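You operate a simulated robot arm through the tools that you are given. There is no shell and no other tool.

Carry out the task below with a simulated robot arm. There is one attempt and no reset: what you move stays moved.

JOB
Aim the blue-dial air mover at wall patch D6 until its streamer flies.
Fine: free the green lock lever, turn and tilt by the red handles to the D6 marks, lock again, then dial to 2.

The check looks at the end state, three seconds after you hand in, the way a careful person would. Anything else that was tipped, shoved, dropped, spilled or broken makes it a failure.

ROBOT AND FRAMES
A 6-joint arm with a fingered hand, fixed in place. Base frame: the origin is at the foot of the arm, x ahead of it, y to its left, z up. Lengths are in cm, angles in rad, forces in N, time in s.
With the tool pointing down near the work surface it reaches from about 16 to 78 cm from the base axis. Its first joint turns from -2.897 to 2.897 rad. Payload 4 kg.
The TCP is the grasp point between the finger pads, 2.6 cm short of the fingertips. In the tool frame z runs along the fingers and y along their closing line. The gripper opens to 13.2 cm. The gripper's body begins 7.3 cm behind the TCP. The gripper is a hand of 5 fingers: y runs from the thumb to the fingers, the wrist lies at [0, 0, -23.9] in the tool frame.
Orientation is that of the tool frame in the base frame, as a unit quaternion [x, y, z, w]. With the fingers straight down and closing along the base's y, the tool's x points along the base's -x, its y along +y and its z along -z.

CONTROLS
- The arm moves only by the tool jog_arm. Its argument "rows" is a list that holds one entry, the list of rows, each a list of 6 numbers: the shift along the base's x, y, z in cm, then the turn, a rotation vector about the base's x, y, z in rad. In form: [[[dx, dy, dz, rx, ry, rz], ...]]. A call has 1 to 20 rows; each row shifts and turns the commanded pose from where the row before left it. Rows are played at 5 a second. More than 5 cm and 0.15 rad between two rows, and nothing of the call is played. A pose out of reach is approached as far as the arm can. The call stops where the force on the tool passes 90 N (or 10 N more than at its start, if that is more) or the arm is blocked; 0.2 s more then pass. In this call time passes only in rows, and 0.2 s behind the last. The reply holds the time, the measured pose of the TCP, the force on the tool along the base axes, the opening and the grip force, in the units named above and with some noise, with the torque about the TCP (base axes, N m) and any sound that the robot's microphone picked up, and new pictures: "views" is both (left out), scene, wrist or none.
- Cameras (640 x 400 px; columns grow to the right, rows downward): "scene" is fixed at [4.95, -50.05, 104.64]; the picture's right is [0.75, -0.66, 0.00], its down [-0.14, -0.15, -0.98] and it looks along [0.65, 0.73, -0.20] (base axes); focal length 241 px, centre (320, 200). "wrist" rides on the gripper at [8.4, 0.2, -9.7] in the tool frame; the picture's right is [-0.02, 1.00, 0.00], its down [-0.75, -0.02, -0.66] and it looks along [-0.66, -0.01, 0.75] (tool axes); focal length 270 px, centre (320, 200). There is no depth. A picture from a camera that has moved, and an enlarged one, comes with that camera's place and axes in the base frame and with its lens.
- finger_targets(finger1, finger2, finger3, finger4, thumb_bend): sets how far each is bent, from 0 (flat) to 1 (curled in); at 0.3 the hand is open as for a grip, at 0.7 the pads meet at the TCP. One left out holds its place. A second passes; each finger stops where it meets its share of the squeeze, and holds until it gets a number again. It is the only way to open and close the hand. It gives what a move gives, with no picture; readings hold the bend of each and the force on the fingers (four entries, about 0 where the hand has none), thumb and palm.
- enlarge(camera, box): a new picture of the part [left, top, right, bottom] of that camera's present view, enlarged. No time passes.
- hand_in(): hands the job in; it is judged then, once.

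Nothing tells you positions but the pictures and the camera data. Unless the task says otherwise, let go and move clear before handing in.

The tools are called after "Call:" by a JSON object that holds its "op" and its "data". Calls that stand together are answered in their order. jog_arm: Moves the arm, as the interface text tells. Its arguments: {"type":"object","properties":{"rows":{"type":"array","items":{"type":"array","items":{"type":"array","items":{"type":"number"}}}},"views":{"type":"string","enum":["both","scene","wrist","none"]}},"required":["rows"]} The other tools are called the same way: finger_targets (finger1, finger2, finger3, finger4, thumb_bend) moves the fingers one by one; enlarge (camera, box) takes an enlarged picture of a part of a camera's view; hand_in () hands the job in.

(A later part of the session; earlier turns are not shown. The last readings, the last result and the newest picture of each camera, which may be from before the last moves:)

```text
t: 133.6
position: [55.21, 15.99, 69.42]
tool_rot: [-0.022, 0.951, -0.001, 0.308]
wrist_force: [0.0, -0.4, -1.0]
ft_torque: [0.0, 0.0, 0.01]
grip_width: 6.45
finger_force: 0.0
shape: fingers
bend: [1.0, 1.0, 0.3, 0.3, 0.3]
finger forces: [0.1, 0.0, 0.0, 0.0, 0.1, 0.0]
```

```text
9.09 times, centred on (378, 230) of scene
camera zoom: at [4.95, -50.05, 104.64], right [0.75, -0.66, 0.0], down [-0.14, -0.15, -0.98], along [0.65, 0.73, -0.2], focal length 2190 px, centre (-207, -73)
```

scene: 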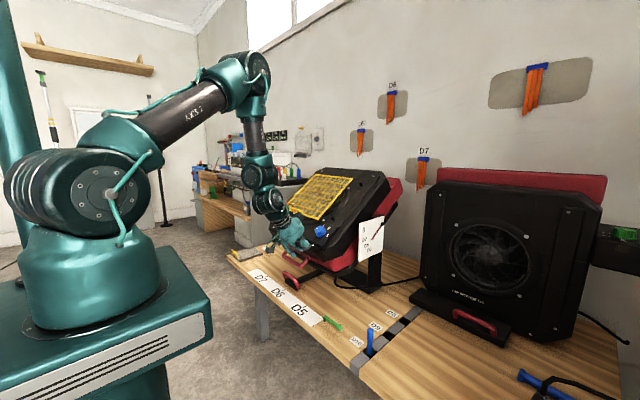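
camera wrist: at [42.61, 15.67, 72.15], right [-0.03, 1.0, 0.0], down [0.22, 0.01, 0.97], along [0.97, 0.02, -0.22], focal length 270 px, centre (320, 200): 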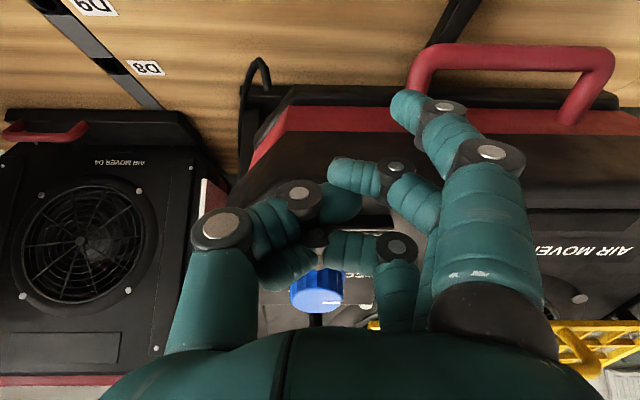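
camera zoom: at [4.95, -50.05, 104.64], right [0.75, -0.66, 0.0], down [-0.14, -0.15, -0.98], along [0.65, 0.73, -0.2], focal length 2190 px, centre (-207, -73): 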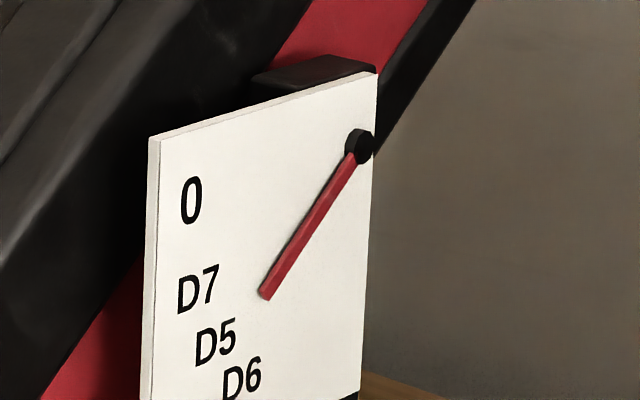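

It is creeping slowly downward on its own (≈0.14°/s²), now ~42°. That gives me time: I go to the lever, get ready, and lock just as it reaches D6.

Call:
{"op": "jog_arm", "data": {"rows": [[[-0.4, -3.3, -3.1, 0, -0.005, 0], [-0.4, -3.3, -3.1, 0, -0.005, 0], [-0.4, -3.3, -3.1, 0, -0.005, 0], [-0.4, -3.2, -3.1, 0, -0.005, 0], [-0.4, -3.2, -3.1, 0, -0.005, 0], [-0.4, -3.2, -3.1, 0, -0.005, 0]]], "views": "wrist"}}

Call:
{"op": "finger_targets", "data": {"finger1": 0.5, "finger2": 0.5, "finger3": 1.0, "finger4": 1.0, "thumb_bend": 0.6}}

Call:
{"op": "enlarge", "data": {"camera": "scene", "box": [362, 208, 394, 252]}}

Call:
{"op": "enlarge", "data": {"camera": "wrist", "box": [0, 0, 640, 399]}}

Call:
{"op": "enlarge", "data": {"camera": "scene", "box": [290, 260, 390, 350]}}

```text
t: 135.0
position: [53.03, -3.47, 50.8]
tool_rot: [-0.022, 0.946, -0.001, 0.323]
wrist_force: [0.2, 0.0, 0.5]
ft_torque: [0.0, -0.02, -0.02]
grip_width: 6.48
finger_force: 0.0
shape: fingers
bend: [1.0, 1.0, 0.3, 0.3, 0.3]
finger forces: [0.1, 0.0, 0.1, 0.1, 0.1, 0.1]
camera wrist: at [40.38, -3.76, 53.2], right [-0.03, 1.0, 0.0], down [0.19, 0.01, 0.98], along [0.98, 0.02, -0.19], focal length 270 px, centre (320, 200)
```

wrist: 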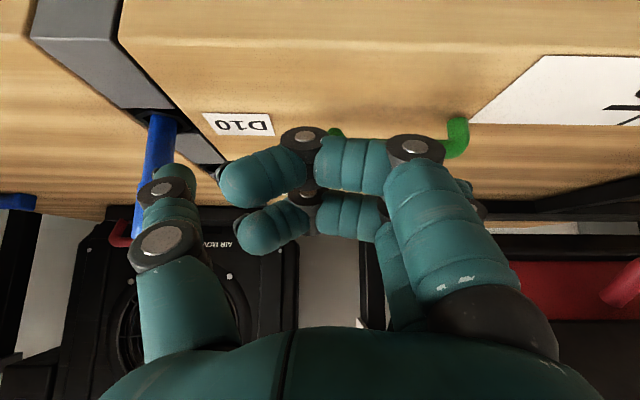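

```text
t: 136.0
position: [53.02, -3.44, 50.94]
tool_rot: [-0.022, 0.946, -0.001, 0.323]
wrist_force: [-0.2, -0.7, -0.7]
ft_torque: [-0.02, 0.0, 0.03]
grip_width: 5.99
finger_force: 0.0
shape: fingers
bend: [0.5, 0.5, 1.0, 1.0, 0.6]
finger forces: [0.0, 0.0, 0.0, 0.1, 0.1, 0.0]
```

```text
9.09 times, centred on (378, 230) of scene
camera zoom: at [4.95, -50.05, 104.64], right [0.75, -0.66, 0.0], down [-0.14, -0.15, -0.98], along [0.65, 0.73, -0.2], focal length 2190 px, centre (-207, -73)
```

zoom: 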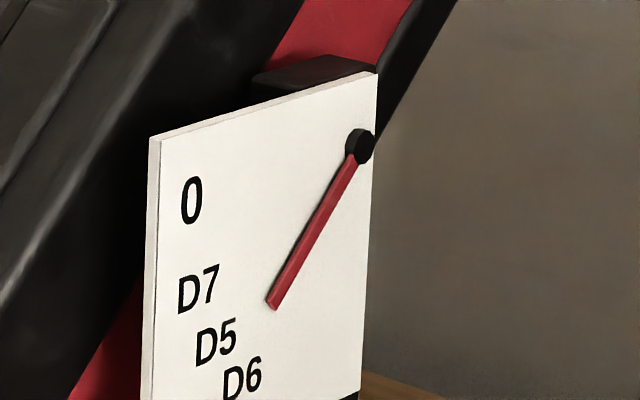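

```text
1.00 times, centred on (320, 200) of wrist (not enlarged: the box is as wide or as high as the picture)
camera zoom: at [40.37, -3.77, 53.24], right [-0.03, 1.0, 0.0], down [0.19, 0.01, 0.98], along [0.98, 0.02, -0.2], focal length 270 px, centre (320, 200)
```

zoom: 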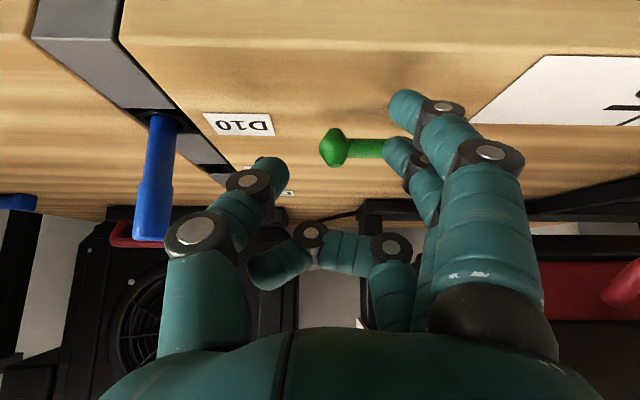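

```text
4.44 times, centred on (340, 305) of scene
camera zoom: at [4.95, -50.05, 104.64], right [0.75, -0.66, 0.0], down [-0.14, -0.15, -0.98], along [0.65, 0.73, -0.2], focal length 1071 px, centre (231, -267)
```

zoom: 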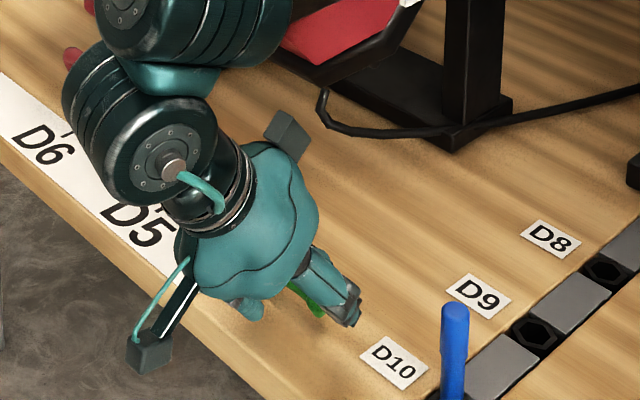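

Pointer at ~46° and descending — pushing the lever to lock now.

Call:
{"op": "jog_arm", "data": {"rows": [[[1.9, 0, -0.3, 0, 0, 0], [2.0, 0, 0, 0, 0, 0], [1.8, 1.1, 0, 0, 0, 0], [1.1, 1.8, 0, 0, 0, 0], [0.2, 0.9, 0, 0, 0, 0]]], "views": "both"}}

Call:
{"op": "enlarge", "data": {"camera": "scene", "box": [362, 208, 394, 252]}}

Call:
{"op": "enlarge", "data": {"camera": "scene", "box": [290, 260, 390, 350]}}

```text
t: 137.2
position: [60.29, 0.18, 50.53]
tool_rot: [-0.021, 0.946, -0.003, 0.323]
wrist_force: [-5.9, -14.9, 9.7]
ft_torque: [-0.06, 0.4, 0.55]
grip_width: 4.82
finger_force: 7.9
shape: fingers
bend: [0.56, 0.53, 1.0, 1.0, 0.6]
finger forces: [13.8, 3.1, 0.0, 0.0, 0.1, 0.0]
camera wrist: at [47.59, -0.13, 52.95], right [-0.02, 1.0, -0.01], down [0.2, 0.01, 0.98], along [0.98, 0.02, -0.2], focal length 270 px, centre (320, 200)
```

scene: 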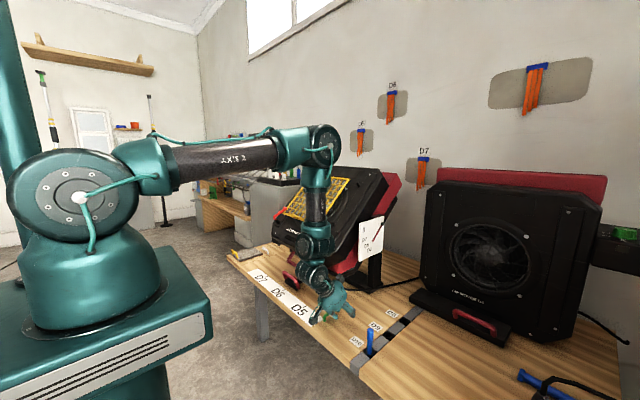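
wrist: 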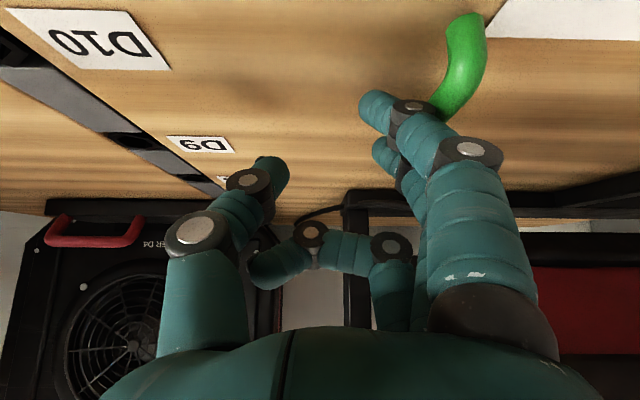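

```text
9.09 times, centred on (378, 230) of scene
camera zoom: at [4.95, -50.05, 104.64], right [0.75, -0.66, 0.0], down [-0.14, -0.15, -0.98], along [0.65, 0.73, -0.2], focal length 2190 px, centre (-207, -73)
```

zoom: 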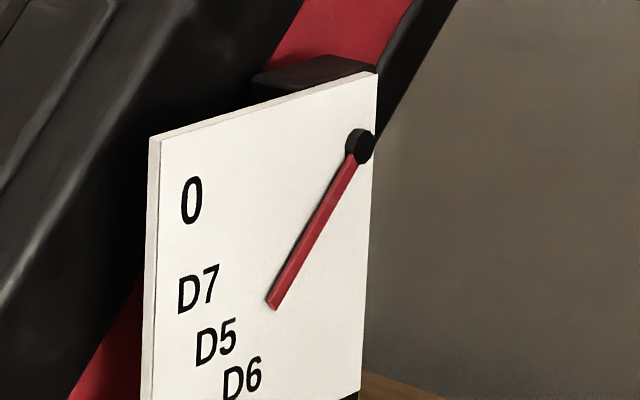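

```text
4.44 times, centred on (340, 305) of scene
camera zoom: at [4.95, -50.05, 104.64], right [0.75, -0.66, 0.0], down [-0.14, -0.15, -0.98], along [0.65, 0.73, -0.2], focal length 1071 px, centre (231, -267)
```

zoom: 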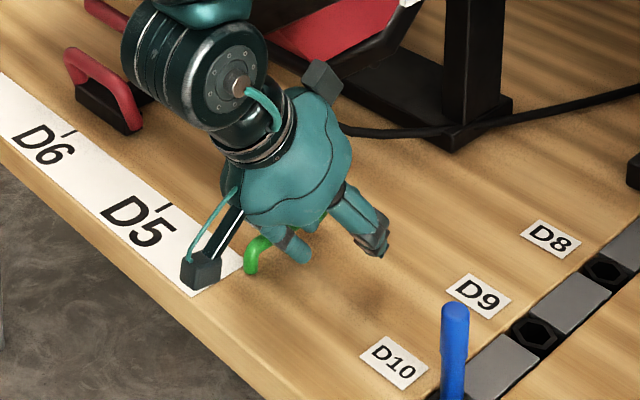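

Locked at about 46° — 2° short of D6, so locking works right away. I'll fine-tune: reopen the lever, let it creep those 2°, and lock again. First move the fingers to the other side of the lever.

Call:
{"op": "jog_arm", "data": {"rows": [[[0, -0.7, 0, 0, 0, 0], [0.3, -0.3, 3.2, 0, 0, 0], [0.6, 1.8, 0, 0, 0, 0], [0.2, 1.8, 0, 0, 0, 0], [0, 0, -1.6, 0, 0, 0], [0, 0, -1.6, 0, 0, 0]]], "views": "both"}}

Call:
{"op": "enlarge", "data": {"camera": "scene", "box": [362, 208, 394, 252]}}

Call:
{"op": "enlarge", "data": {"camera": "scene", "box": [290, 260, 390, 350]}}

```text
t: 138.6
position: [61.17, 2.87, 50.56]
tool_rot: [-0.023, 0.946, -0.001, 0.323]
wrist_force: [-0.4, -0.1, 0.7]
ft_torque: [-0.02, 0.04, -0.01]
grip_width: 6.01
finger_force: 0.0
shape: fingers
bend: [0.5, 0.5, 1.0, 1.0, 0.6]
finger forces: [0.0, 0.0, 0.0, 0.1, 0.0, 0.0]
camera wrist: at [48.55, 2.5, 52.93], right [-0.03, 1.0, 0.0], down [0.19, 0.01, 0.98], along [0.98, 0.02, -0.19], focal length 270 px, centre (320, 200)
```

scene: 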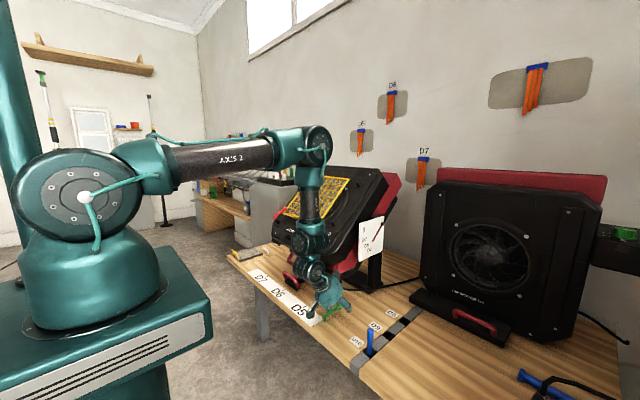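
wrist: 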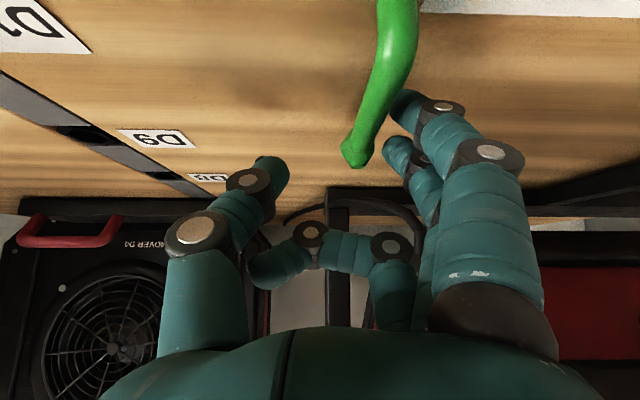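

```text
9.09 times, centred on (378, 230) of scene
camera zoom: at [4.95, -50.05, 104.64], right [0.75, -0.66, 0.0], down [-0.14, -0.15, -0.98], along [0.65, 0.73, -0.2], focal length 2190 px, centre (-207, -73)
```

zoom: 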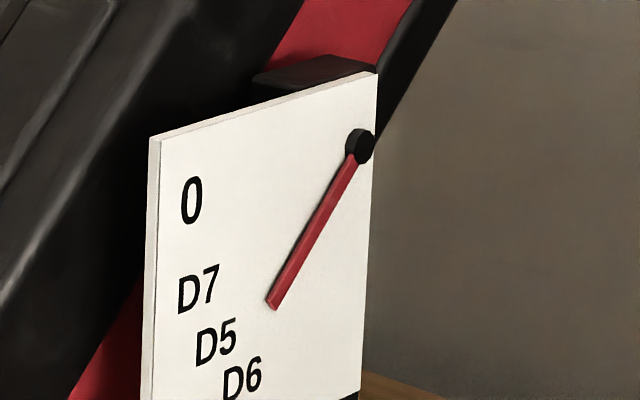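

```text
4.44 times, centred on (340, 305) of scene
camera zoom: at [4.95, -50.05, 104.64], right [0.75, -0.66, 0.0], down [-0.14, -0.15, -0.98], along [0.65, 0.73, -0.2], focal length 1071 px, centre (231, -267)
```

zoom: 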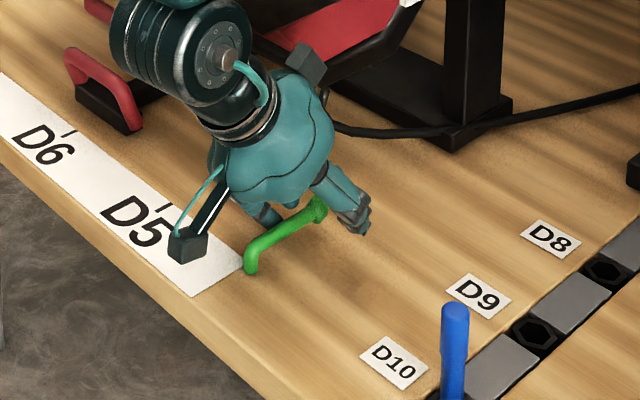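

Call:
{"op": "jog_arm", "data": {"rows": [[[0.3, -1.2, 0, 0, 0, 0], [0.1, -1.0, 0, 0, 0, 0], [-0.1, -1.0, 0, 0, 0, 0], [-0.3, -1.0, 0, 0, 0, 0], [-0.4, -1.0, 0, 0, 0, 0]]], "views": "wrist"}}

Call:
{"op": "enlarge", "data": {"camera": "scene", "box": [362, 208, 394, 252]}}

```text
t: 139.8
position: [61.09, -2.51, 50.51]
tool_rot: [-0.022, 0.946, -0.002, 0.323]
wrist_force: [0.8, 1.9, 2.1]
ft_torque: [0.17, 0.07, -0.09]
grip_width: 6.36
finger_force: 1.1
shape: fingers
bend: [0.48, 0.5, 1.0, 1.0, 0.6]
finger forces: [2.6, 0.1, 0.0, 0.0, 0.1, 0.0]
camera wrist: at [48.28, -2.76, 52.88], right [-0.03, 1.0, 0.0], down [0.19, 0.01, 0.98], along [0.98, 0.02, -0.19], focal length 270 px, centre (320, 200)
```

wrist: 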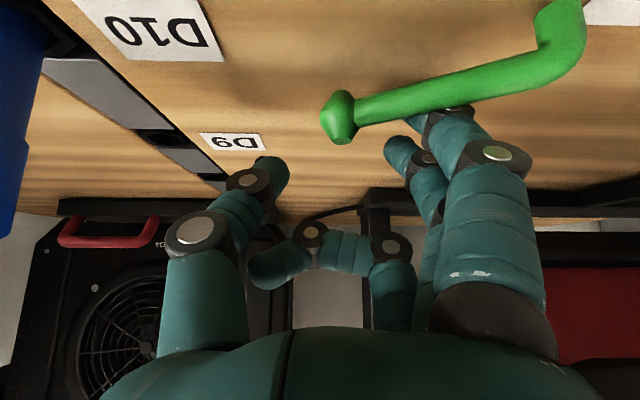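

```text
9.09 times, centred on (378, 230) of scene
camera zoom: at [4.95, -50.05, 104.64], right [0.75, -0.66, 0.0], down [-0.14, -0.15, -0.98], along [0.65, 0.73, -0.2], focal length 2190 px, centre (-207, -73)
```

zoom: 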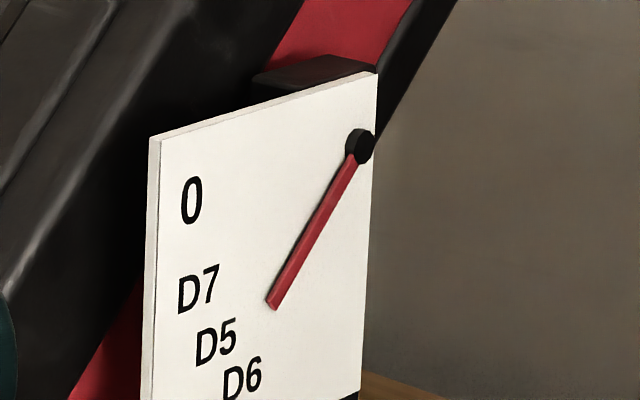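

Call:
{"op": "jog_arm", "data": {"rows": [[[-0.7, -0.5, 0, 0, 0, 0], [-0.8, -0.5, 0, 0, 0, 0], [-0.8, -0.3, 0, 0, 0, 0], [-0.5, -0.2, 0, 0, 0, 0], [-0.3, 0, 0, 0, 0, 0]]], "views": "wrist"}}

Call:
{"op": "enlarge", "data": {"camera": "scene", "box": [362, 208, 394, 252]}}

```text
t: 141.0
position: [58.59, -3.82, 50.99]
tool_rot: [-0.022, 0.944, 0.0, 0.33]
wrist_force: [50.1, 9.0, 14.2]
ft_torque: [0.99, -1.26, -2.66]
grip_width: 6.53
finger_force: 23.9
shape: fingers
bend: [0.46, 0.5, 1.0, 1.0, 0.6]
finger forces: [47.4, 0.0, 0.0, 0.1, 0.1, 0.1]
camera wrist: at [45.79, -4.18, 53.1], right [-0.02, 1.0, 0.0], down [0.18, 0.01, 0.98], along [0.98, 0.02, -0.18], focal length 270 px, centre (320, 200)
```

wrist: 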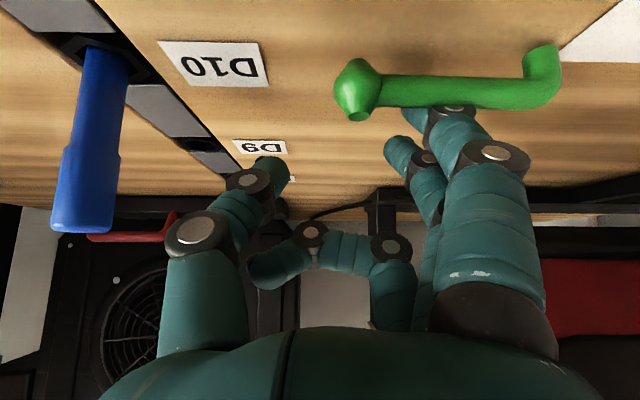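

```text
9.09 times, centred on (378, 230) of scene
camera zoom: at [4.95, -50.05, 104.64], right [0.75, -0.66, 0.0], down [-0.14, -0.15, -0.98], along [0.65, 0.73, -0.2], focal length 2190 px, centre (-207, -73)
```

zoom: 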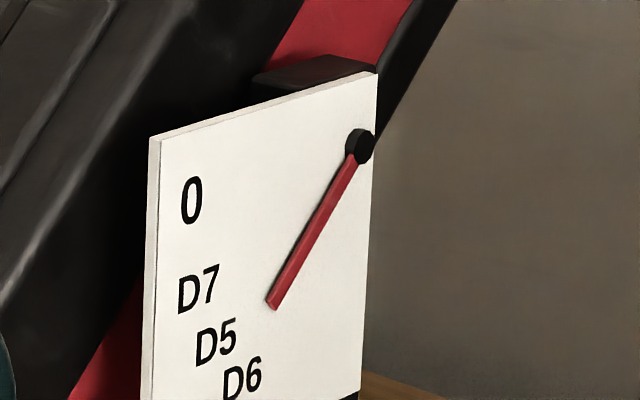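

Lever fully open, pointer still at 46°. I hop over to the other side of the lever, ready to close it.

Call:
{"op": "jog_arm", "data": {"rows": [[[0.9, 0, 0.8, 0, 0, 0], [-0.6, 0.1, 3.0, 0, 0, 0], [-4.6, 0.2, 0, 0, 0, 0], [-0.4, 0.2, -2.2, 0, 0, 0], [0, 0, -1.5, 0, 0, 0]]], "views": "wrist"}}

Call:
{"op": "enlarge", "data": {"camera": "scene", "box": [362, 208, 394, 252]}}

```text
t: 142.2
position: [53.01, -3.42, 50.8]
tool_rot: [-0.022, 0.947, -0.001, 0.321]
wrist_force: [-0.2, -0.3, -0.8]
ft_torque: [-0.03, -0.01, 0.0]
grip_width: 6.06
finger_force: 0.1
shape: fingers
bend: [0.5, 0.5, 1.0, 1.0, 0.6]
finger forces: [0.0, 0.1, 0.0, 0.1, 0.0, 0.1]
camera wrist: at [40.32, -3.82, 53.09], right [-0.03, 1.0, 0.0], down [0.2, 0.01, 0.98], along [0.98, 0.02, -0.2], focal length 270 px, centre (320, 200)
```

wrist: 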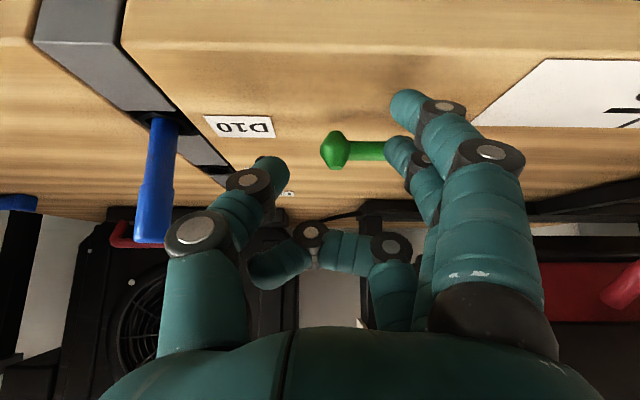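

```text
9.09 times, centred on (378, 230) of scene
camera zoom: at [4.95, -50.05, 104.64], right [0.75, -0.66, 0.0], down [-0.14, -0.15, -0.98], along [0.65, 0.73, -0.2], focal length 2190 px, centre (-207, -73)
```

zoom: 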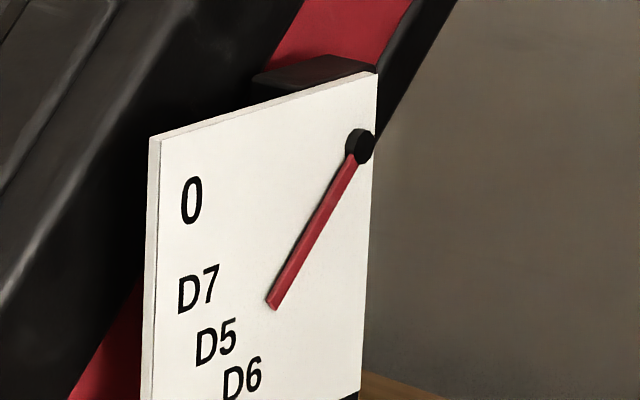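

Ready beside the lever; pointer still ~46°. I wait in short steps and watch the pointer.

Call:
{"op": "jog_arm", "data": {"rows": [[[0, 0, 0, 0, 0, 0], [0, 0, 0, 0, 0, 0], [0, 0, 0, 0, 0, 0], [0, 0, 0, 0, 0, 0], [0, 0, 0, 0, 0, 0]]], "views": "none"}}

Call:
{"op": "enlarge", "data": {"camera": "scene", "box": [362, 208, 394, 252]}}

```text
t: 143.4
position: [53.01, -3.48, 50.73]
tool_rot: [-0.023, 0.946, -0.001, 0.323]
wrist_force: [0.5, -0.4, 0.9]
ft_torque: [-0.01, 0.0, -0.01]
grip_width: 6.05
finger_force: 0.0
shape: fingers
bend: [0.5, 0.5, 1.0, 1.0, 0.6]
finger forces: [0.0, 0.1, 0.0, 0.0, 0.0, 0.0]
```

```text
9.09 times, centred on (378, 230) of scene
camera zoom: at [4.95, -50.05, 104.64], right [0.75, -0.66, 0.0], down [-0.14, -0.15, -0.98], along [0.65, 0.73, -0.2], focal length 2190 px, centre (-207, -73)
```

zoom: 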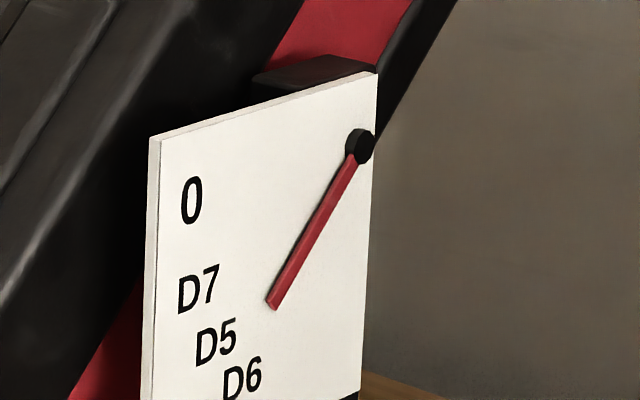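

Call:
{"op": "jog_arm", "data": {"rows": [[[0, 0, 0, 0, 0, 0], [0, 0, 0, 0, 0, 0], [0, 0, 0, 0, 0, 0], [0, 0, 0, 0, 0, 0], [0, 0, 0, 0, 0, 0], [0, 0, 0, 0, 0, 0], [0, 0, 0, 0, 0, 0], [0, 0, 0, 0, 0, 0], [0, 0, 0, 0, 0, 0], [0, 0, 0, 0, 0, 0]]], "views": "none"}}

Call:
{"op": "enlarge", "data": {"camera": "scene", "box": [362, 208, 394, 252]}}

```text
t: 145.6
position: [52.89, -3.54, 50.83]
tool_rot: [-0.022, 0.946, -0.001, 0.323]
wrist_force: [0.0, 0.2, -0.1]
ft_torque: [-0.01, -0.02, 0.01]
grip_width: 6.02
finger_force: 0.2
shape: fingers
bend: [0.5, 0.5, 1.0, 1.0, 0.6]
finger forces: [0.0, 0.0, 0.0, 0.0, 0.1, 0.1]
```

```text
9.09 times, centred on (378, 230) of scene
camera zoom: at [4.95, -50.05, 104.64], right [0.75, -0.66, 0.0], down [-0.14, -0.15, -0.98], along [0.65, 0.73, -0.2], focal length 2190 px, centre (-207, -73)
```

zoom: 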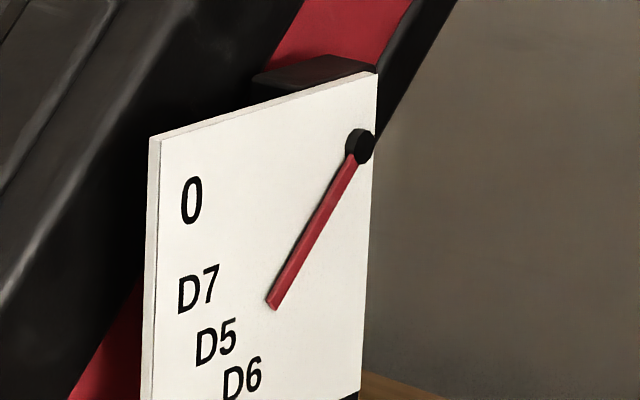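

Completely static now at ~46°. I'll give it a very slow 2° nudge at the handle instead, then lock. Moving to the handle's right end.

Call:
{"op": "jog_arm", "data": {"rows": [[[0, 0, 3.5, 0, 0, 0], [0.4, 3.3, 3.2, 0, -0.02, 0], [0.8, 4.6, 1.0, 0, -0.02, 0], [0.8, 4.6, 0, 0, -0.03, 0], [0.8, 4.5, 0, 0, -0.03, 0], [0.8, 3.8, 0, 0, -0.03, 0]]], "views": "none"}}

Call:
{"op": "finger_targets", "data": {"finger1": 1.0, "finger2": 1.0, "finger3": 0.3, "finger4": 0.3, "thumb_bend": 0.3}}

Call:
{"op": "enlarge", "data": {"camera": "scene", "box": [255, 190, 405, 310]}}

```text
t: 147.0
position: [56.85, 17.3, 58.57]
tool_rot: [-0.023, 0.923, -0.003, 0.384]
wrist_force: [-0.1, -0.4, 0.1]
ft_torque: [0.01, 0.01, -0.03]
grip_width: 6.05
finger_force: 0.0
shape: fingers
bend: [0.5, 0.5, 1.0, 1.0, 0.6]
finger forces: [0.1, 0.1, 0.0, 0.0, 0.1, 0.0]
```

```text
t: 148.0
position: [56.77, 17.34, 58.53]
tool_rot: [-0.022, 0.923, -0.003, 0.383]
wrist_force: [-0.5, 0.5, -0.1]
ft_torque: [0.02, -0.02, 0.03]
grip_width: 6.44
finger_force: 0.1
shape: fingers
bend: [1.0, 1.0, 0.3, 0.3, 0.3]
finger forces: [0.0, 0.0, 0.1, 0.1, 0.1, 0.0]
```

```text
3.33 times, centred on (330, 250) of scene
camera zoom: at [4.95, -50.05, 104.64], right [0.75, -0.66, 0.0], down [-0.14, -0.15, -0.98], along [0.65, 0.73, -0.2], focal length 803 px, centre (287, 33)
```

zoom: 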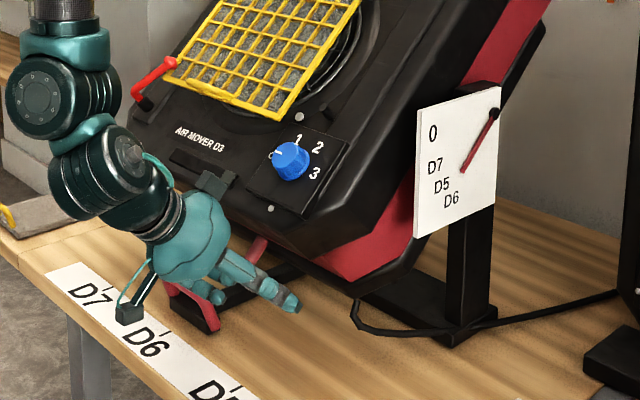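

Call:
{"op": "jog_arm", "data": {"rows": [[[1.0, 0, -1.0, 0, 0, 0], [1.0, 0, -1.0, 0, 0, 0], [0.5, 0, -0.5, 0, 0, 0], [0.2, 0, -0.2, 0, 0, 0], [0.2, 0, -0.2, 0, 0, 0]]], "views": "none"}}

Call:
{"op": "jog_arm", "data": {"rows": [[[0.12, 0, -0.12, 0, 0, 0], [0.12, 0, -0.12, 0, 0, 0], [0.12, 0, -0.12, 0, 0, 0]]], "views": "none"}}

Call:
{"op": "enlarge", "data": {"camera": "scene", "box": [362, 208, 394, 252]}}

```text
t: 149.2
position: [59.44, 17.43, 55.56]
tool_rot: [-0.022, 0.924, -0.003, 0.383]
wrist_force: [0.5, -0.5, -1.0]
ft_torque: [-0.01, 0.01, 0.01]
grip_width: 6.45
finger_force: 0.1
shape: fingers
bend: [1.0, 1.0, 0.3, 0.3, 0.3]
finger forces: [0.0, 0.0, 0.0, 0.0, 0.0, 0.0]
```

```text
t: 150.0
position: [59.86, 17.38, 55.01]
tool_rot: [-0.022, 0.923, -0.002, 0.384]
wrist_force: [-0.3, -0.1, -0.3]
ft_torque: [0.01, 0.04, 0.01]
grip_width: 6.44
finger_force: 0.0
shape: fingers
bend: [1.0, 1.0, 0.3, 0.3, 0.3]
finger forces: [0.0, 0.1, 0.0, 0.1, 0.0, 0.0]
```

```text
9.09 times, centred on (378, 230) of scene
camera zoom: at [4.95, -50.05, 104.64], right [0.75, -0.66, 0.0], down [-0.14, -0.15, -0.98], along [0.65, 0.73, -0.2], focal length 2190 px, centre (-207, -73)
```

zoom: 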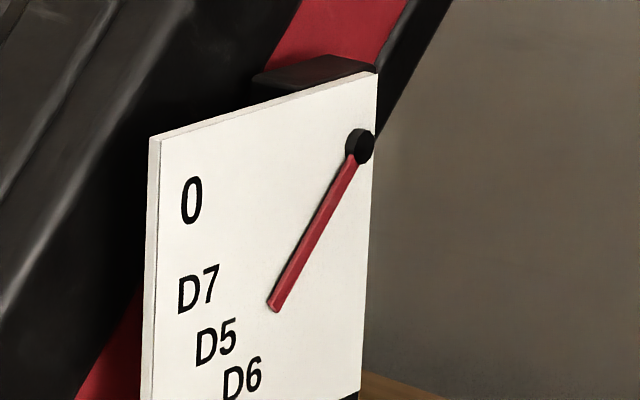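

It has crept to ~47.3° by itself. Going to the lever now to lock it at D6.

Call:
{"op": "jog_arm", "data": {"rows": [[[-1.2, 0, 1.2, 0, 0, 0], [-1.15, -4.2, -1.0, 0, 0.026, 0], [-1.15, -4.2, -1.0, 0, 0.026, 0], [-1.15, -4.2, -1.0, 0, 0.026, 0], [-1.1, -4.2, -1.2, 0, 0.026, 0], [-1.1, -4.1, -1.2, 0, 0.026, 0]]], "views": "none"}}

Call:
{"op": "finger_targets", "data": {"finger1": 0.5, "finger2": 0.5, "finger3": 1.0, "finger4": 1.0, "thumb_bend": 0.6}}

Call:
{"op": "enlarge", "data": {"camera": "scene", "box": [362, 208, 394, 252]}}

Call:
{"op": "enlarge", "data": {"camera": "wrist", "box": [0, 0, 640, 399]}}

```text
t: 151.4
position: [53.12, -3.36, 50.97]
tool_rot: [-0.021, 0.946, -0.001, 0.322]
wrist_force: [0.5, -0.4, -0.1]
ft_torque: [-0.01, 0.01, 0.0]
grip_width: 6.47
finger_force: 0.0
shape: fingers
bend: [1.0, 1.0, 0.3, 0.3, 0.3]
finger forces: [0.0, 0.0, 0.0, 0.0, 0.0, 0.0]
```

```text
t: 152.4
position: [53.01, -3.43, 50.92]
tool_rot: [-0.023, 0.946, -0.001, 0.322]
wrist_force: [-0.8, -0.6, 0.0]
ft_torque: [0.03, 0.0, 0.0]
grip_width: 6.0
finger_force: 0.0
shape: fingers
bend: [0.5, 0.5, 1.0, 1.0, 0.6]
finger forces: [0.0, 0.0, 0.1, 0.0, 0.0, 0.0]
```

```text
9.09 times, centred on (378, 230) of scene
camera zoom: at [4.95, -50.05, 104.64], right [0.75, -0.66, 0.0], down [-0.14, -0.15, -0.98], along [0.65, 0.73, -0.2], focal length 2190 px, centre (-207, -73)
```

zoom: 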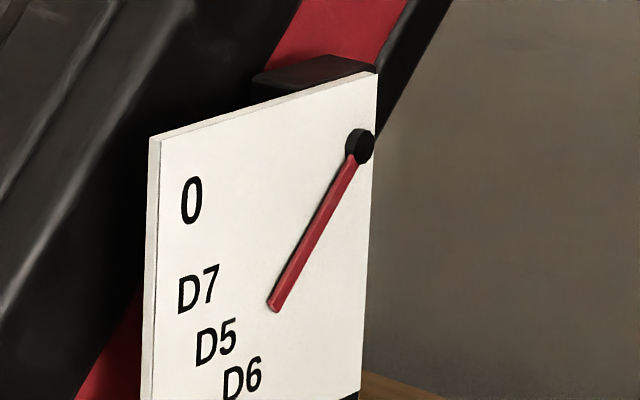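

```text
1.00 times, centred on (320, 200) of wrist (not enlarged: the box is as wide or as high as the picture)
camera zoom: at [40.44, -3.75, 53.32], right [-0.03, 1.0, 0.0], down [0.19, 0.01, 0.98], along [0.98, 0.02, -0.19], focal length 270 px, centre (320, 200)
```

zoom: 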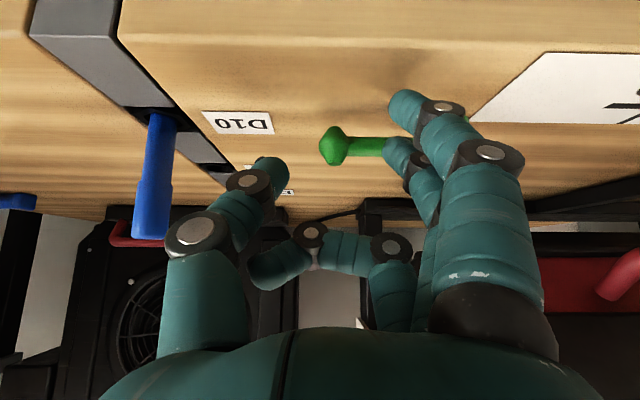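

Pointer at ~47.6°, essentially on D6 (48.2°). Locking now.

Call:
{"op": "jog_arm", "data": {"rows": [[[1.8, 0, -0.3, 0, 0, 0], [2.0, 0, 0, 0, 0, 0], [1.8, 1.1, 0, 0, 0, 0], [1.1, 1.8, 0, 0, 0, 0], [0.2, 0.9, 0, 0, 0, 0]]], "views": "both"}}

Call:
{"op": "jog_arm", "data": {"rows": [[[0, -0.8, 0, 0, 0, 0], [-0.3, -0.5, 3.5, 0, 0, 0], [-0.5, -1.0, 4, 0, 0, 0]]], "views": "both"}}

Call:
{"op": "enlarge", "data": {"camera": "scene", "box": [362, 208, 394, 252]}}

Call:
{"op": "enlarge", "data": {"camera": "scene", "box": [290, 260, 390, 350]}}

```text
t: 153.6
position: [59.9, 0.23, 50.82]
tool_rot: [-0.022, 0.946, -0.003, 0.322]
wrist_force: [-6.3, -12.6, 12.1]
ft_torque: [0.09, 0.44, 0.53]
grip_width: 4.92
finger_force: 8.6
shape: fingers
bend: [0.56, 0.53, 1.0, 1.0, 0.6]
finger forces: [14.0, 3.3, 0.1, 0.0, 0.0, 0.0]
camera wrist: at [47.25, -0.08, 53.19], right [-0.02, 1.0, -0.01], down [0.19, 0.01, 0.98], along [0.98, 0.02, -0.19], focal length 270 px, centre (320, 200)
```

scene: 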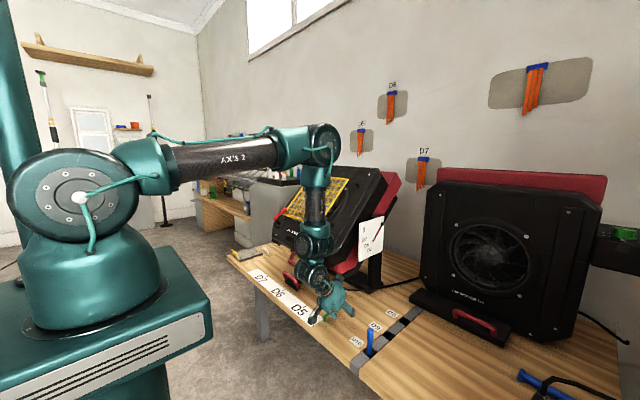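
wrist: 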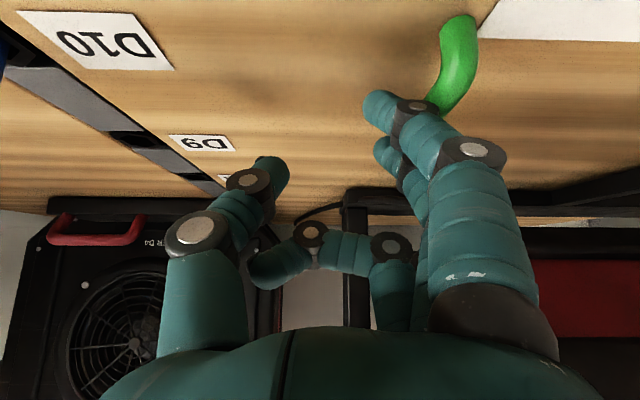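

```text
t: 154.4
position: [58.81, -1.79, 58.21]
tool_rot: [-0.023, 0.946, -0.001, 0.322]
wrist_force: [-0.5, 0.0, 0.5]
ft_torque: [-0.03, 0.0, -0.01]
grip_width: 5.98
finger_force: 0.0
shape: fingers
bend: [0.5, 0.5, 1.0, 1.0, 0.6]
finger forces: [0.0, 0.1, 0.1, 0.1, 0.0, 0.1]
camera wrist: at [46.14, -2.17, 60.69], right [-0.03, 1.0, 0.0], down [0.2, 0.01, 0.98], along [0.98, 0.02, -0.2], focal length 270 px, centre (320, 200)
```

scene: 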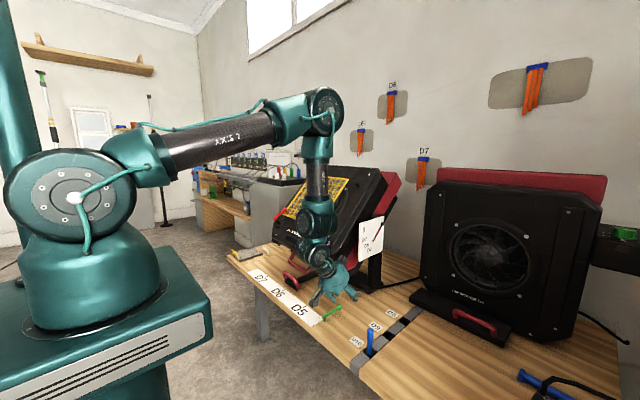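
wrist: 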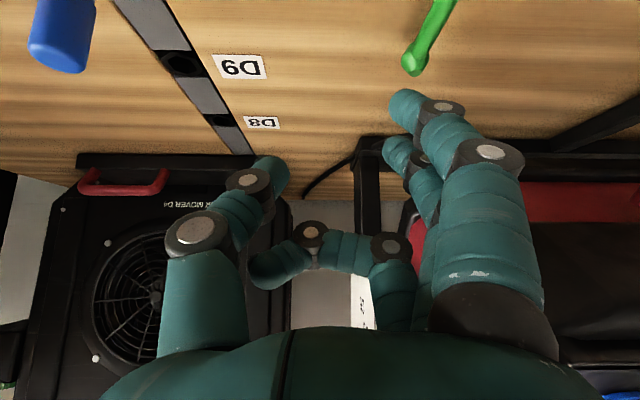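

```text
9.09 times, centred on (378, 230) of scene
camera zoom: at [4.95, -50.05, 104.64], right [0.75, -0.66, 0.0], down [-0.14, -0.15, -0.98], along [0.65, 0.73, -0.2], focal length 2190 px, centre (-207, -73)
```

zoom: 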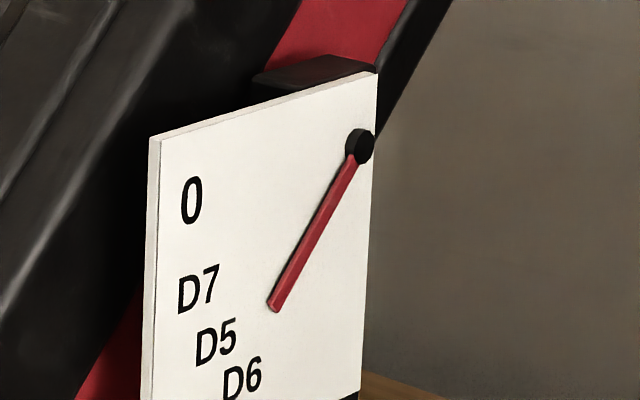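

```text
4.44 times, centred on (340, 305) of scene
camera zoom: at [4.95, -50.05, 104.64], right [0.75, -0.66, 0.0], down [-0.14, -0.15, -0.98], along [0.65, 0.73, -0.2], focal length 1071 px, centre (231, -267)
```

zoom: 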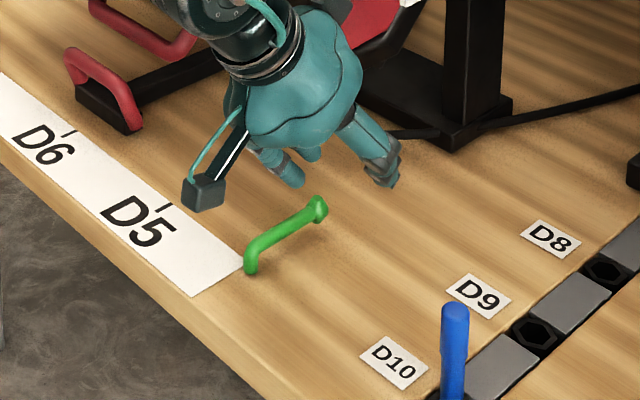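

Call:
{"op": "enlarge", "data": {"camera": "scene", "box": [280, 250, 360, 330]}}

```text
5.00 times, centred on (320, 290) of scene
camera zoom: at [4.95, -50.05, 104.64], right [0.75, -0.66, 0.0], down [-0.14, -0.15, -0.98], along [0.65, 0.73, -0.2], focal length 1204 px, centre (320, -250)
```

zoom: 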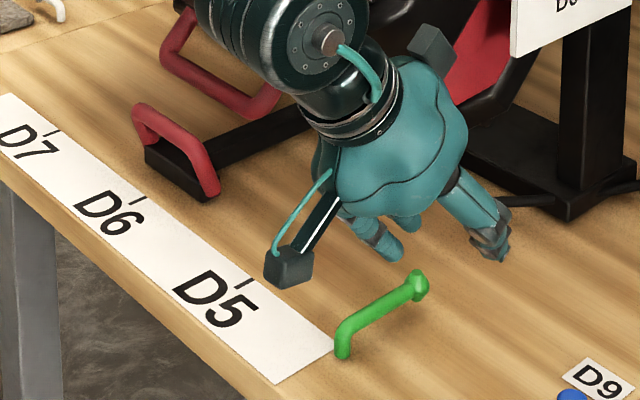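

Lever is exactly back in its locked position, and the tilt reads D6. Now the dial: a close look.

Call:
{"op": "enlarge", "data": {"camera": "scene", "box": [305, 220, 349, 260]}}

Call:
{"op": "enlarge", "data": {"camera": "scene", "box": [255, 170, 415, 310]}}

```text
10.00 times, centred on (327, 240) of scene
camera zoom: at [4.95, -50.05, 104.64], right [0.75, -0.66, 0.0], down [-0.14, -0.15, -0.98], along [0.65, 0.73, -0.2], focal length 2409 px, centre (250, -200)
```

zoom: 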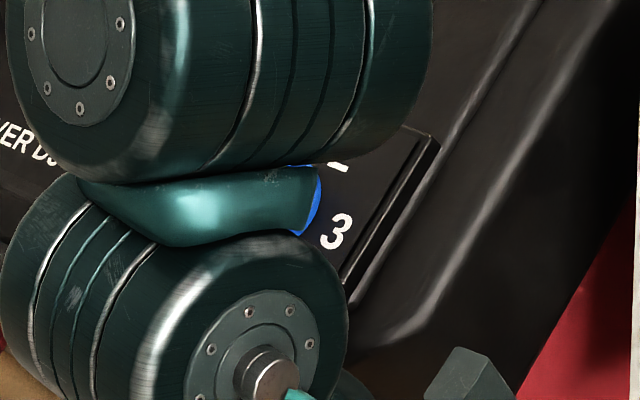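

```text
2.86 times, centred on (335, 240) of scene
camera zoom: at [4.95, -50.05, 104.64], right [0.75, -0.66, 0.0], down [-0.14, -0.15, -0.98], along [0.65, 0.73, -0.2], focal length 688 px, centre (277, 86)
```

zoom: 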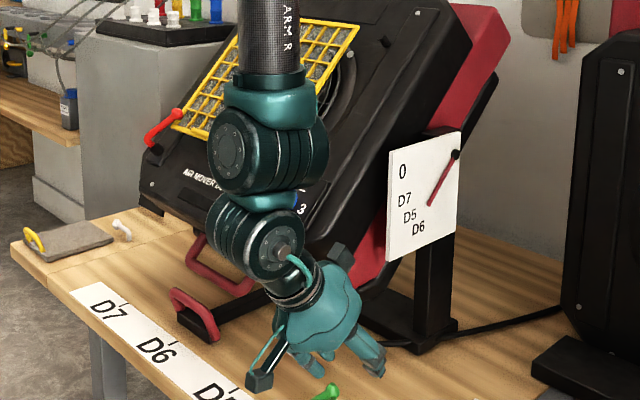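

The arm hides the dial; I move away in front of it, align the tool with the tilted face and roll the hand so the fingers will be below the dial (clear of the grille).

Call:
{"op": "jog_arm", "data": {"rows": [[[-0.5, 0.4, 3.6, 0, -0.035, 0], [-0.5, 0.4, 3.6, 0, -0.035, 0], [-0.5, 0.4, 3.6, 0, -0.035, 0], [-0.5, 0.4, 3.6, 0, -0.035, 0], [-0.5, 0.4, 3.6, 0, -0.035, 0]]], "views": "both"}}

Call:
{"op": "enlarge", "data": {"camera": "scene", "box": [300, 210, 350, 260]}}

```text
t: 155.6
position: [56.54, 0.29, 76.25]
tool_rot: [-0.021, 0.914, -0.003, 0.405]
wrist_force: [-0.4, 0.8, 1.0]
ft_torque: [0.0, -0.02, -0.02]
grip_width: 5.99
finger_force: 0.1
shape: fingers
bend: [0.5, 0.5, 1.0, 1.0, 0.6]
finger forces: [0.0, 0.1, 0.1, 0.1, 0.1, 0.1]
camera wrist: at [43.69, -0.09, 76.41], right [-0.02, 1.0, -0.01], down [0.02, 0.01, 1.0], along [1.0, 0.02, -0.02], focal length 270 px, centre (320, 200)
```

scene: 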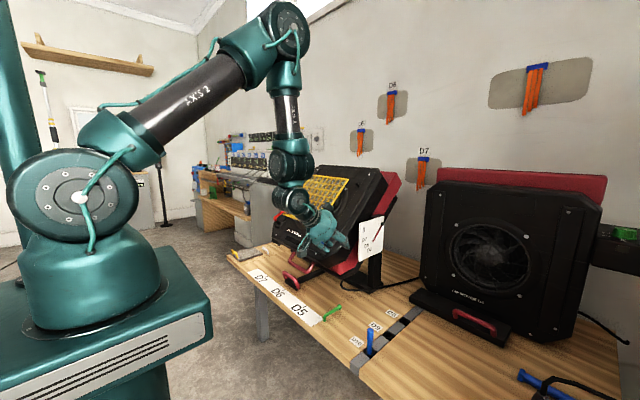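
wrist: 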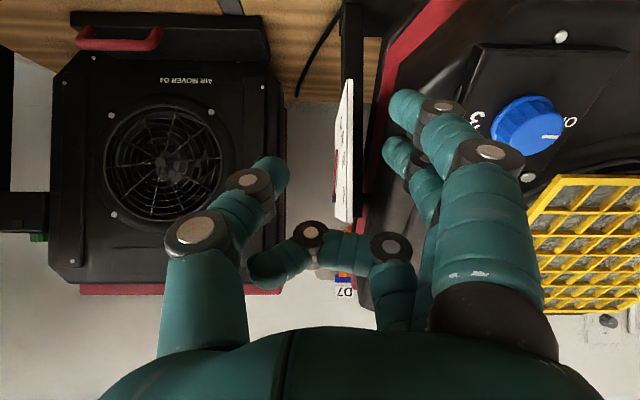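

```text
8.00 times, centred on (325, 235) of scene
camera zoom: at [4.95, -50.05, 104.64], right [0.75, -0.66, 0.0], down [-0.14, -0.15, -0.98], along [0.65, 0.73, -0.2], focal length 1927 px, centre (280, -80)
```

zoom: 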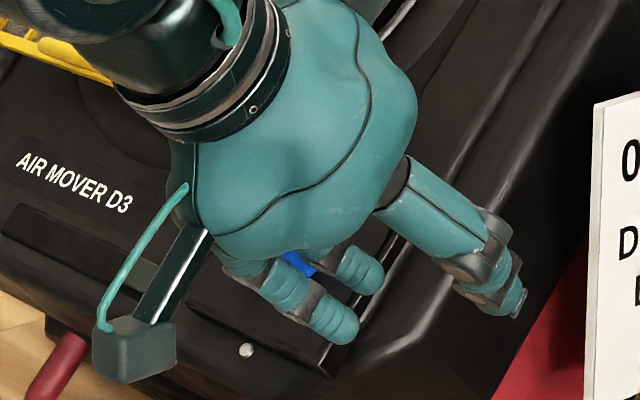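

Call:
{"op": "jog_arm", "data": {"rows": [[[0, 0, 0.3, -0.103, 0, 0.094], [0, 0, 0.3, -0.103, 0, 0.094], [0, 0, 0.3, -0.103, 0, 0.094], [0, 0, 0.3, -0.103, 0, 0.094], [0, 0, 0, -0.103, 0, 0.094], [0, 0, 0, -0.103, 0, 0.094], [0, 0, 0, -0.103, 0, 0.094], [0, 0, 0, -0.103, 0, 0.094], [0, 0, 0, -0.103, 0, 0.094], [0, 0, 0, -0.103, 0, 0.094], [0, 0, 0, -0.103, 0, 0.094]]], "views": "both"}}

```text
t: 158.0
position: [56.3, 1.77, 77.11]
tool_rot: [-0.648, 0.649, -0.287, 0.277]
wrist_force: [0.0, 0.2, 0.1]
ft_torque: [-0.04, 0.01, 0.01]
grip_width: 5.98
finger_force: 0.0
shape: fingers
bend: [0.5, 0.5, 1.0, 1.0, 0.6]
finger forces: [0.0, 0.1, 0.0, 0.1, 0.0, 0.1]
out of reach, approached as far as the arm can: row 11
camera wrist: at [49.08, -6.58, 83.61], right [-0.68, 0.02, -0.73], down [-0.47, 0.76, 0.45], along [0.56, 0.65, -0.51], focal length 270 px, centre (320, 200)
```

scene: 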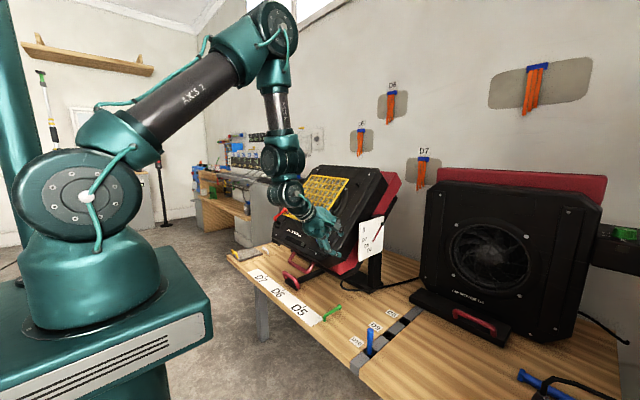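
wrist: 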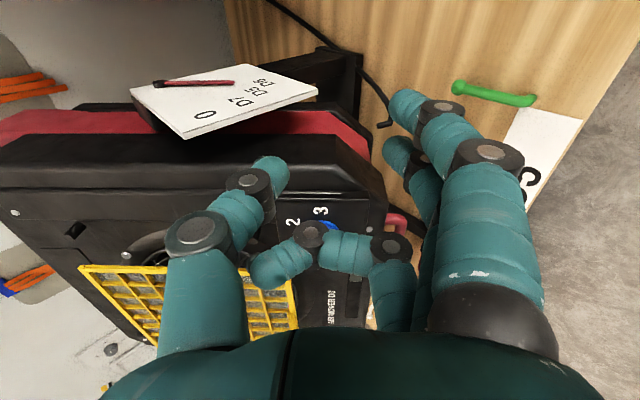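

Call:
{"op": "enlarge", "data": {"camera": "wrist", "box": [120, 50, 330, 150]}}

Call:
{"op": "enlarge", "data": {"camera": "wrist", "box": [250, 170, 400, 310]}}

```text
3.05 times, centred on (225, 100) of wrist
camera zoom: at [49.08, -6.58, 83.61], right [-0.68, 0.02, -0.73], down [-0.47, 0.76, 0.45], along [0.56, 0.65, -0.51], focal length 824 px, centre (610, 505)
```

zoom: 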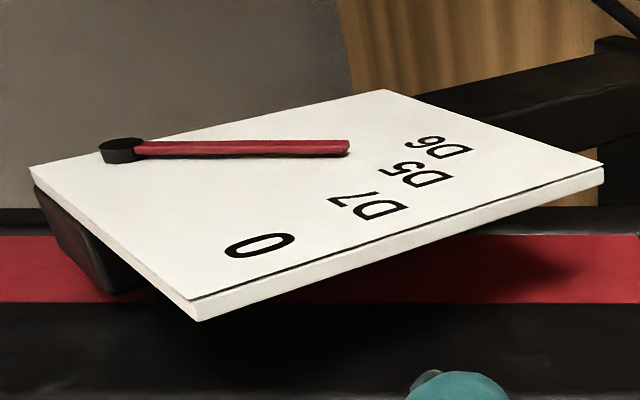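

```text
2.86 times, centred on (325, 240) of wrist
camera zoom: at [49.08, -6.58, 83.61], right [-0.68, 0.02, -0.73], down [-0.47, 0.76, 0.45], along [0.56, 0.65, -0.51], focal length 772 px, centre (306, 86)
```

zoom: 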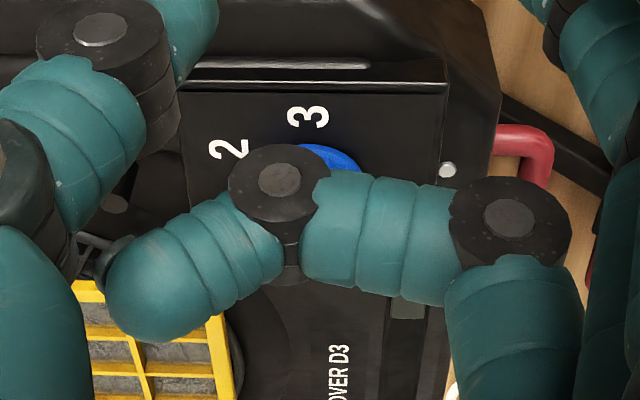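

A careful parallax check (three views) shows the D6 label actually sits at about 53–54°, i.e. essentially at the tilt stop, so my present 47.6° is short. I'll reopen the lever, let the body down to D6, and lock again. First roll the hand back and go to the lever.

Call:
{"op": "jog_arm", "data": {"rows": [[[0, 0, 0, 0.103, 0, -0.094], [0, 0, 0, 0.103, 0, -0.094], [0, 0, 0, 0.103, 0, -0.094], [0, 0, 0, 0.103, 0, -0.094], [0, 0, 0, 0.103, 0, -0.094], [0, 0, 0, 0.103, 0, -0.094], [0, 0, 0, 0.103, 0, -0.094], [0, 0, 0, 0.103, 0, -0.094], [0, 0, 0, 0.103, 0, -0.094], [0, 0, 0, 0.103, 0, -0.094], [0, 0, 0, 0.05, 0, -0.046]]], "views": "none"}}

Call:
{"op": "jog_arm", "data": {"rows": [[[0.9, 0.2, -4.4, 0, 0.033, 0], [0.9, 0.2, -4.4, 0, 0.033, 0], [0.9, 0.2, -4.4, 0, 0.033, 0], [0.9, 0.2, -4.4, 0, 0.033, 0], [0.9, 0.2, -4.4, 0, 0.033, 0]]], "views": "both"}}

```text
t: 160.4
position: [56.36, 1.82, 77.05]
tool_rot: [-0.053, 0.914, -0.017, 0.403]
wrist_force: [-0.1, 0.4, -0.2]
ft_torque: [-0.03, 0.01, 0.02]
grip_width: 6.01
finger_force: 0.1
shape: fingers
bend: [0.5, 0.5, 1.0, 1.0, 0.6]
finger forces: [0.0, 0.0, 0.1, 0.1, 0.0, 0.1]
```

```text
t: 161.6
position: [60.87, 2.77, 55.05]
tool_rot: [-0.056, 0.943, -0.012, 0.326]
wrist_force: [0.6, -0.2, 0.2]
ft_torque: [0.0, 0.02, 0.02]
grip_width: 5.96
finger_force: 0.1
shape: fingers
bend: [0.5, 0.5, 1.0, 1.0, 0.6]
finger forces: [0.0, 0.0, 0.0, 0.0, 0.0, 0.1]
camera wrist: at [48.23, 1.88, 57.27], right [-0.08, 1.0, -0.05], down [0.18, 0.06, 0.98], along [0.98, 0.07, -0.19], focal length 270 px, centre (320, 200)
```

scene: 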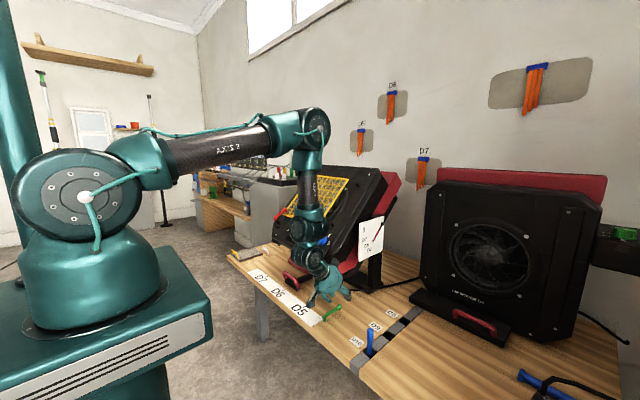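
wrist: 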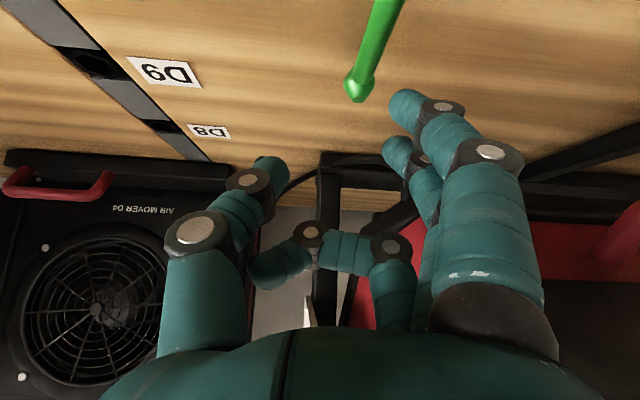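

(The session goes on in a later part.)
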